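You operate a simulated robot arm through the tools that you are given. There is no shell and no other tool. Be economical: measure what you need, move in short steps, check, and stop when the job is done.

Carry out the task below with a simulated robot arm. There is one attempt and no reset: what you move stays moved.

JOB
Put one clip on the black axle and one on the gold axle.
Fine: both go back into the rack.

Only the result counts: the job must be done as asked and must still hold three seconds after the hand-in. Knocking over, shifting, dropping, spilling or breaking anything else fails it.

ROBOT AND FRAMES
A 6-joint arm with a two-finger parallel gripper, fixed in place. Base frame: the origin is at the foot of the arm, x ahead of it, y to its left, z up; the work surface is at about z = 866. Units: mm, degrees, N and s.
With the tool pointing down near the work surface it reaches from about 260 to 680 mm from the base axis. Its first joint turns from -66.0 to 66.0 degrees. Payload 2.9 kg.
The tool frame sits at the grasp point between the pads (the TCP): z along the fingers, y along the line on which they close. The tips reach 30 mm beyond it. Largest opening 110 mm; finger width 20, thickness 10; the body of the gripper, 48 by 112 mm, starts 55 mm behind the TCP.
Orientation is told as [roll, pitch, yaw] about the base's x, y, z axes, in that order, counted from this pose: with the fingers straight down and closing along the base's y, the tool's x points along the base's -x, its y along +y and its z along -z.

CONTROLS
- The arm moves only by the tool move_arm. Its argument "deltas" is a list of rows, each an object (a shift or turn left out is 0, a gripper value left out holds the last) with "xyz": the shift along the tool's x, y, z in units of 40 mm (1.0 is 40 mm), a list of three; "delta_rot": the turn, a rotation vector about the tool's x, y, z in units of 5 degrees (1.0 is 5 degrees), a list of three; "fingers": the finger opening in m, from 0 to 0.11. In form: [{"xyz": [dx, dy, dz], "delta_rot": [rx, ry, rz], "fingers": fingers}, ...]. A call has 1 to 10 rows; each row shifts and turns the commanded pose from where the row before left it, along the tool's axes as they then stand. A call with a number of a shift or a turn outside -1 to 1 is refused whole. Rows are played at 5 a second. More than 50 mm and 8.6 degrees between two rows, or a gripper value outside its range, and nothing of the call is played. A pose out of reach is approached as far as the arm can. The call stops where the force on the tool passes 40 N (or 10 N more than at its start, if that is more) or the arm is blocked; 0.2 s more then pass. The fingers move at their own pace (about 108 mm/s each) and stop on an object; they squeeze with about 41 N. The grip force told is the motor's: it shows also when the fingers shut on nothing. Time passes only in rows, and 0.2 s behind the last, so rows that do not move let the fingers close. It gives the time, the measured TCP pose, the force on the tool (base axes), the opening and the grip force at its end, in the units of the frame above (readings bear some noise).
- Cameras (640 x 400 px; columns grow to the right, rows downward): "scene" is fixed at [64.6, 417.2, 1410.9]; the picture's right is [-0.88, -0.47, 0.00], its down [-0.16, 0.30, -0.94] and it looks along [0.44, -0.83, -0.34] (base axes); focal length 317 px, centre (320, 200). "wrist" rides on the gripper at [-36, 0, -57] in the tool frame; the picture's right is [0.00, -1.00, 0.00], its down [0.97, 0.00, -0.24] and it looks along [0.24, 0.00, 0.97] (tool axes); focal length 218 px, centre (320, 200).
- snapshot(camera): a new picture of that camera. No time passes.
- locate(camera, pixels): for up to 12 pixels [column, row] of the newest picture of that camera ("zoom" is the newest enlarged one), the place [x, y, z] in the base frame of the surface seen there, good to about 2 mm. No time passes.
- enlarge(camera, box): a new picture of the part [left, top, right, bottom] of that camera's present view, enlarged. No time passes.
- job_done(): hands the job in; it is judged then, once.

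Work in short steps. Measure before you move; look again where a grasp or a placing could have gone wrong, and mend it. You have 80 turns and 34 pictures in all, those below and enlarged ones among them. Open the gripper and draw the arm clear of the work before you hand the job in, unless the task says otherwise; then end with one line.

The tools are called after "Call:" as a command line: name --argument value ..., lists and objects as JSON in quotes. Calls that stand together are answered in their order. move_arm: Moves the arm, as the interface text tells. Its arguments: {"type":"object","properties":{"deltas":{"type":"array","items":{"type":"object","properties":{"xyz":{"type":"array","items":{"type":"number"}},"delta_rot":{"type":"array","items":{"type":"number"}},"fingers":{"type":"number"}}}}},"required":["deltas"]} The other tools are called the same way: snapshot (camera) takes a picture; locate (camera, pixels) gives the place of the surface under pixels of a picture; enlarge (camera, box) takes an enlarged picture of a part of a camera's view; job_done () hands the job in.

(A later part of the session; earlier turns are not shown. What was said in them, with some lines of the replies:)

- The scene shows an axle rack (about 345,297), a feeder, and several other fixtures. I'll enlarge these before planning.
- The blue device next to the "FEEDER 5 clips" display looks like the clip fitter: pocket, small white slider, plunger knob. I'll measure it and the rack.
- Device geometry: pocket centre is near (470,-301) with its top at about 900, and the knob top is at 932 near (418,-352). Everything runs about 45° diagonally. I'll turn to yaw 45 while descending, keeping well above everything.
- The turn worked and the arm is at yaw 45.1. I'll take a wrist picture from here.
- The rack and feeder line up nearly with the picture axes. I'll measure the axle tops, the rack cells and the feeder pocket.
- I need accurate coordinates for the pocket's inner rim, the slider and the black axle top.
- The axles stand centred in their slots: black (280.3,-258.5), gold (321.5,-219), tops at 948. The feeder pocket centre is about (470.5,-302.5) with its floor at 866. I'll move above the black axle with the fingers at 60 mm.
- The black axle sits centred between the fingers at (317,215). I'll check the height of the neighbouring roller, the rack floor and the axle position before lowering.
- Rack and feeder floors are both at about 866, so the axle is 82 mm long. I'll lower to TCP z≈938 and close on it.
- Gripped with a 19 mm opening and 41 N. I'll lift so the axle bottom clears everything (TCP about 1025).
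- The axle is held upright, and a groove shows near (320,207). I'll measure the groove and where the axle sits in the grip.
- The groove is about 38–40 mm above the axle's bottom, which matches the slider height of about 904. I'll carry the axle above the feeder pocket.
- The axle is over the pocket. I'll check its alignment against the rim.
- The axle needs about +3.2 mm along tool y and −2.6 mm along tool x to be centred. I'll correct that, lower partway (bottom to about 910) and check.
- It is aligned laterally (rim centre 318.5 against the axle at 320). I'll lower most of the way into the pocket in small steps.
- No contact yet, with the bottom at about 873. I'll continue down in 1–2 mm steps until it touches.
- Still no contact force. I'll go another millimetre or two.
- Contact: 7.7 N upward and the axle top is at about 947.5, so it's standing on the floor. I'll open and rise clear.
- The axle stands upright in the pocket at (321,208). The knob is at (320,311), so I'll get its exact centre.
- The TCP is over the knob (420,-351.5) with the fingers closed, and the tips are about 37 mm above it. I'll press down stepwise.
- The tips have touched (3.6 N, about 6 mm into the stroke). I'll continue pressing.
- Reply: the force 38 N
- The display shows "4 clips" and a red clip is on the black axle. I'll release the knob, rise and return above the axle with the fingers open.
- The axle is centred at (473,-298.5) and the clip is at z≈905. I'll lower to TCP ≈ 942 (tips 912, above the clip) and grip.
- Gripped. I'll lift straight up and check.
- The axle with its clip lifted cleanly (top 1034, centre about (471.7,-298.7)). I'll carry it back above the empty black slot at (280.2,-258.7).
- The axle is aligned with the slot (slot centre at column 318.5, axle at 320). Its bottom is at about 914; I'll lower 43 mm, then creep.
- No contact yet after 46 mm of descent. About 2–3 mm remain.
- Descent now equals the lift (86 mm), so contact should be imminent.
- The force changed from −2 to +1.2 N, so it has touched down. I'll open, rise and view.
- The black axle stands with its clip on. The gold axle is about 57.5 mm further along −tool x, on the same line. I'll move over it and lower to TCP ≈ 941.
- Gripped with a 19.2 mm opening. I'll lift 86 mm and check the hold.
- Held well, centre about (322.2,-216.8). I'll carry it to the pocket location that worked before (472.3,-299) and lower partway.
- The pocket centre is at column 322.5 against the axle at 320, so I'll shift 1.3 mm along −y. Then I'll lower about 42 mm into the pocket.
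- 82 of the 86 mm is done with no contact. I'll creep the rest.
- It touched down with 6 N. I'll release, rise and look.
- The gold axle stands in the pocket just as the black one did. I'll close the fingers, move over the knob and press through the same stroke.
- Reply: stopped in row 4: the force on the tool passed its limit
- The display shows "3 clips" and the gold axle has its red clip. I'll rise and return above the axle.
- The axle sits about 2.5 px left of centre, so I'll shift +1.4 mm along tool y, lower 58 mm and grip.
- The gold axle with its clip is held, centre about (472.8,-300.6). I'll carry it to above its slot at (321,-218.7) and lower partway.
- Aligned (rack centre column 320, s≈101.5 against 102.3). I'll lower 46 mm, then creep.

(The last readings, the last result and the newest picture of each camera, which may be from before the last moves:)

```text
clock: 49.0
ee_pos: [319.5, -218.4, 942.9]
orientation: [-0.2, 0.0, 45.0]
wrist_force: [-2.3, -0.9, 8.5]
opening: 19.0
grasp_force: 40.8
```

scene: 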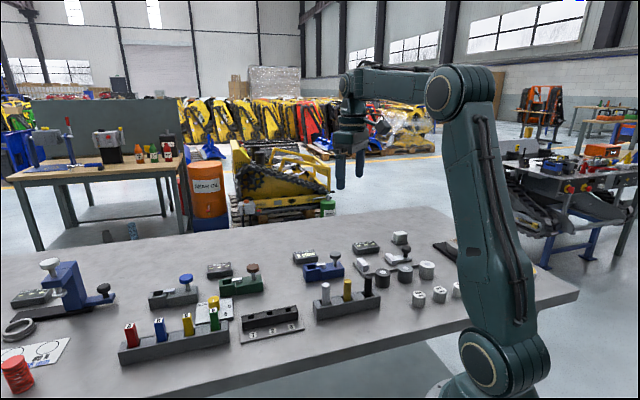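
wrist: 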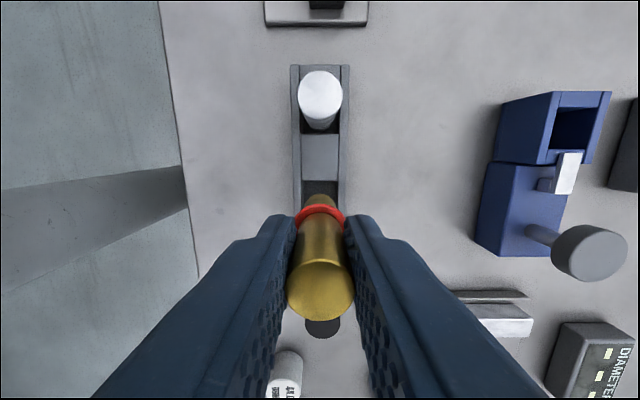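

It touched down with 8.5 N. I'll release, rise well clear and take a final look.

Call:
move_arm --deltas '[{"fingers": 0.05}, {}, {"xyz": [0, 0, -0.6]}, {"xyz": [0, 0, -1]}, {"xyz": [0, 0, -1]}, {"xyz": [0, 0, -1]}, {"xyz": [0, 0, -1]}, {}]'

Call:
enlarge --camera "scene" --box '[270, 230, 430, 330]'

Call:
snapshot --camera "wrist"

```text
clock: 50.8
ee_pos: [318.0, -217.2, 1123.7]
orientation: [-0.1, 0.0, 45.2]
wrist_force: [0.0, -1.0, -0.1]
opening: 50.2
grasp_force: 0.1
```

```text
4.00 times, centred on (350, 280) of scene
```

zoom: 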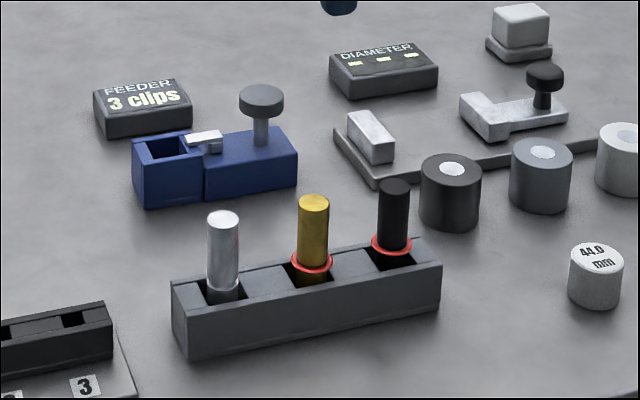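

```text
1 pictures are left
```

wrist: 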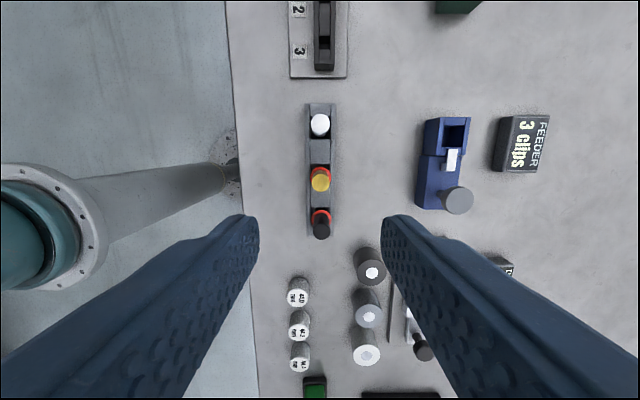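

Both axles stand in their original slots with one clip each, the feeder shows 3 clips, and the arm is clear. I'm handing in.

Call:
job_done

```text
The job is handed in.
```

The black and gold axles each have one clip fitted and are back in their own slots in the rack; nothing else was moved.
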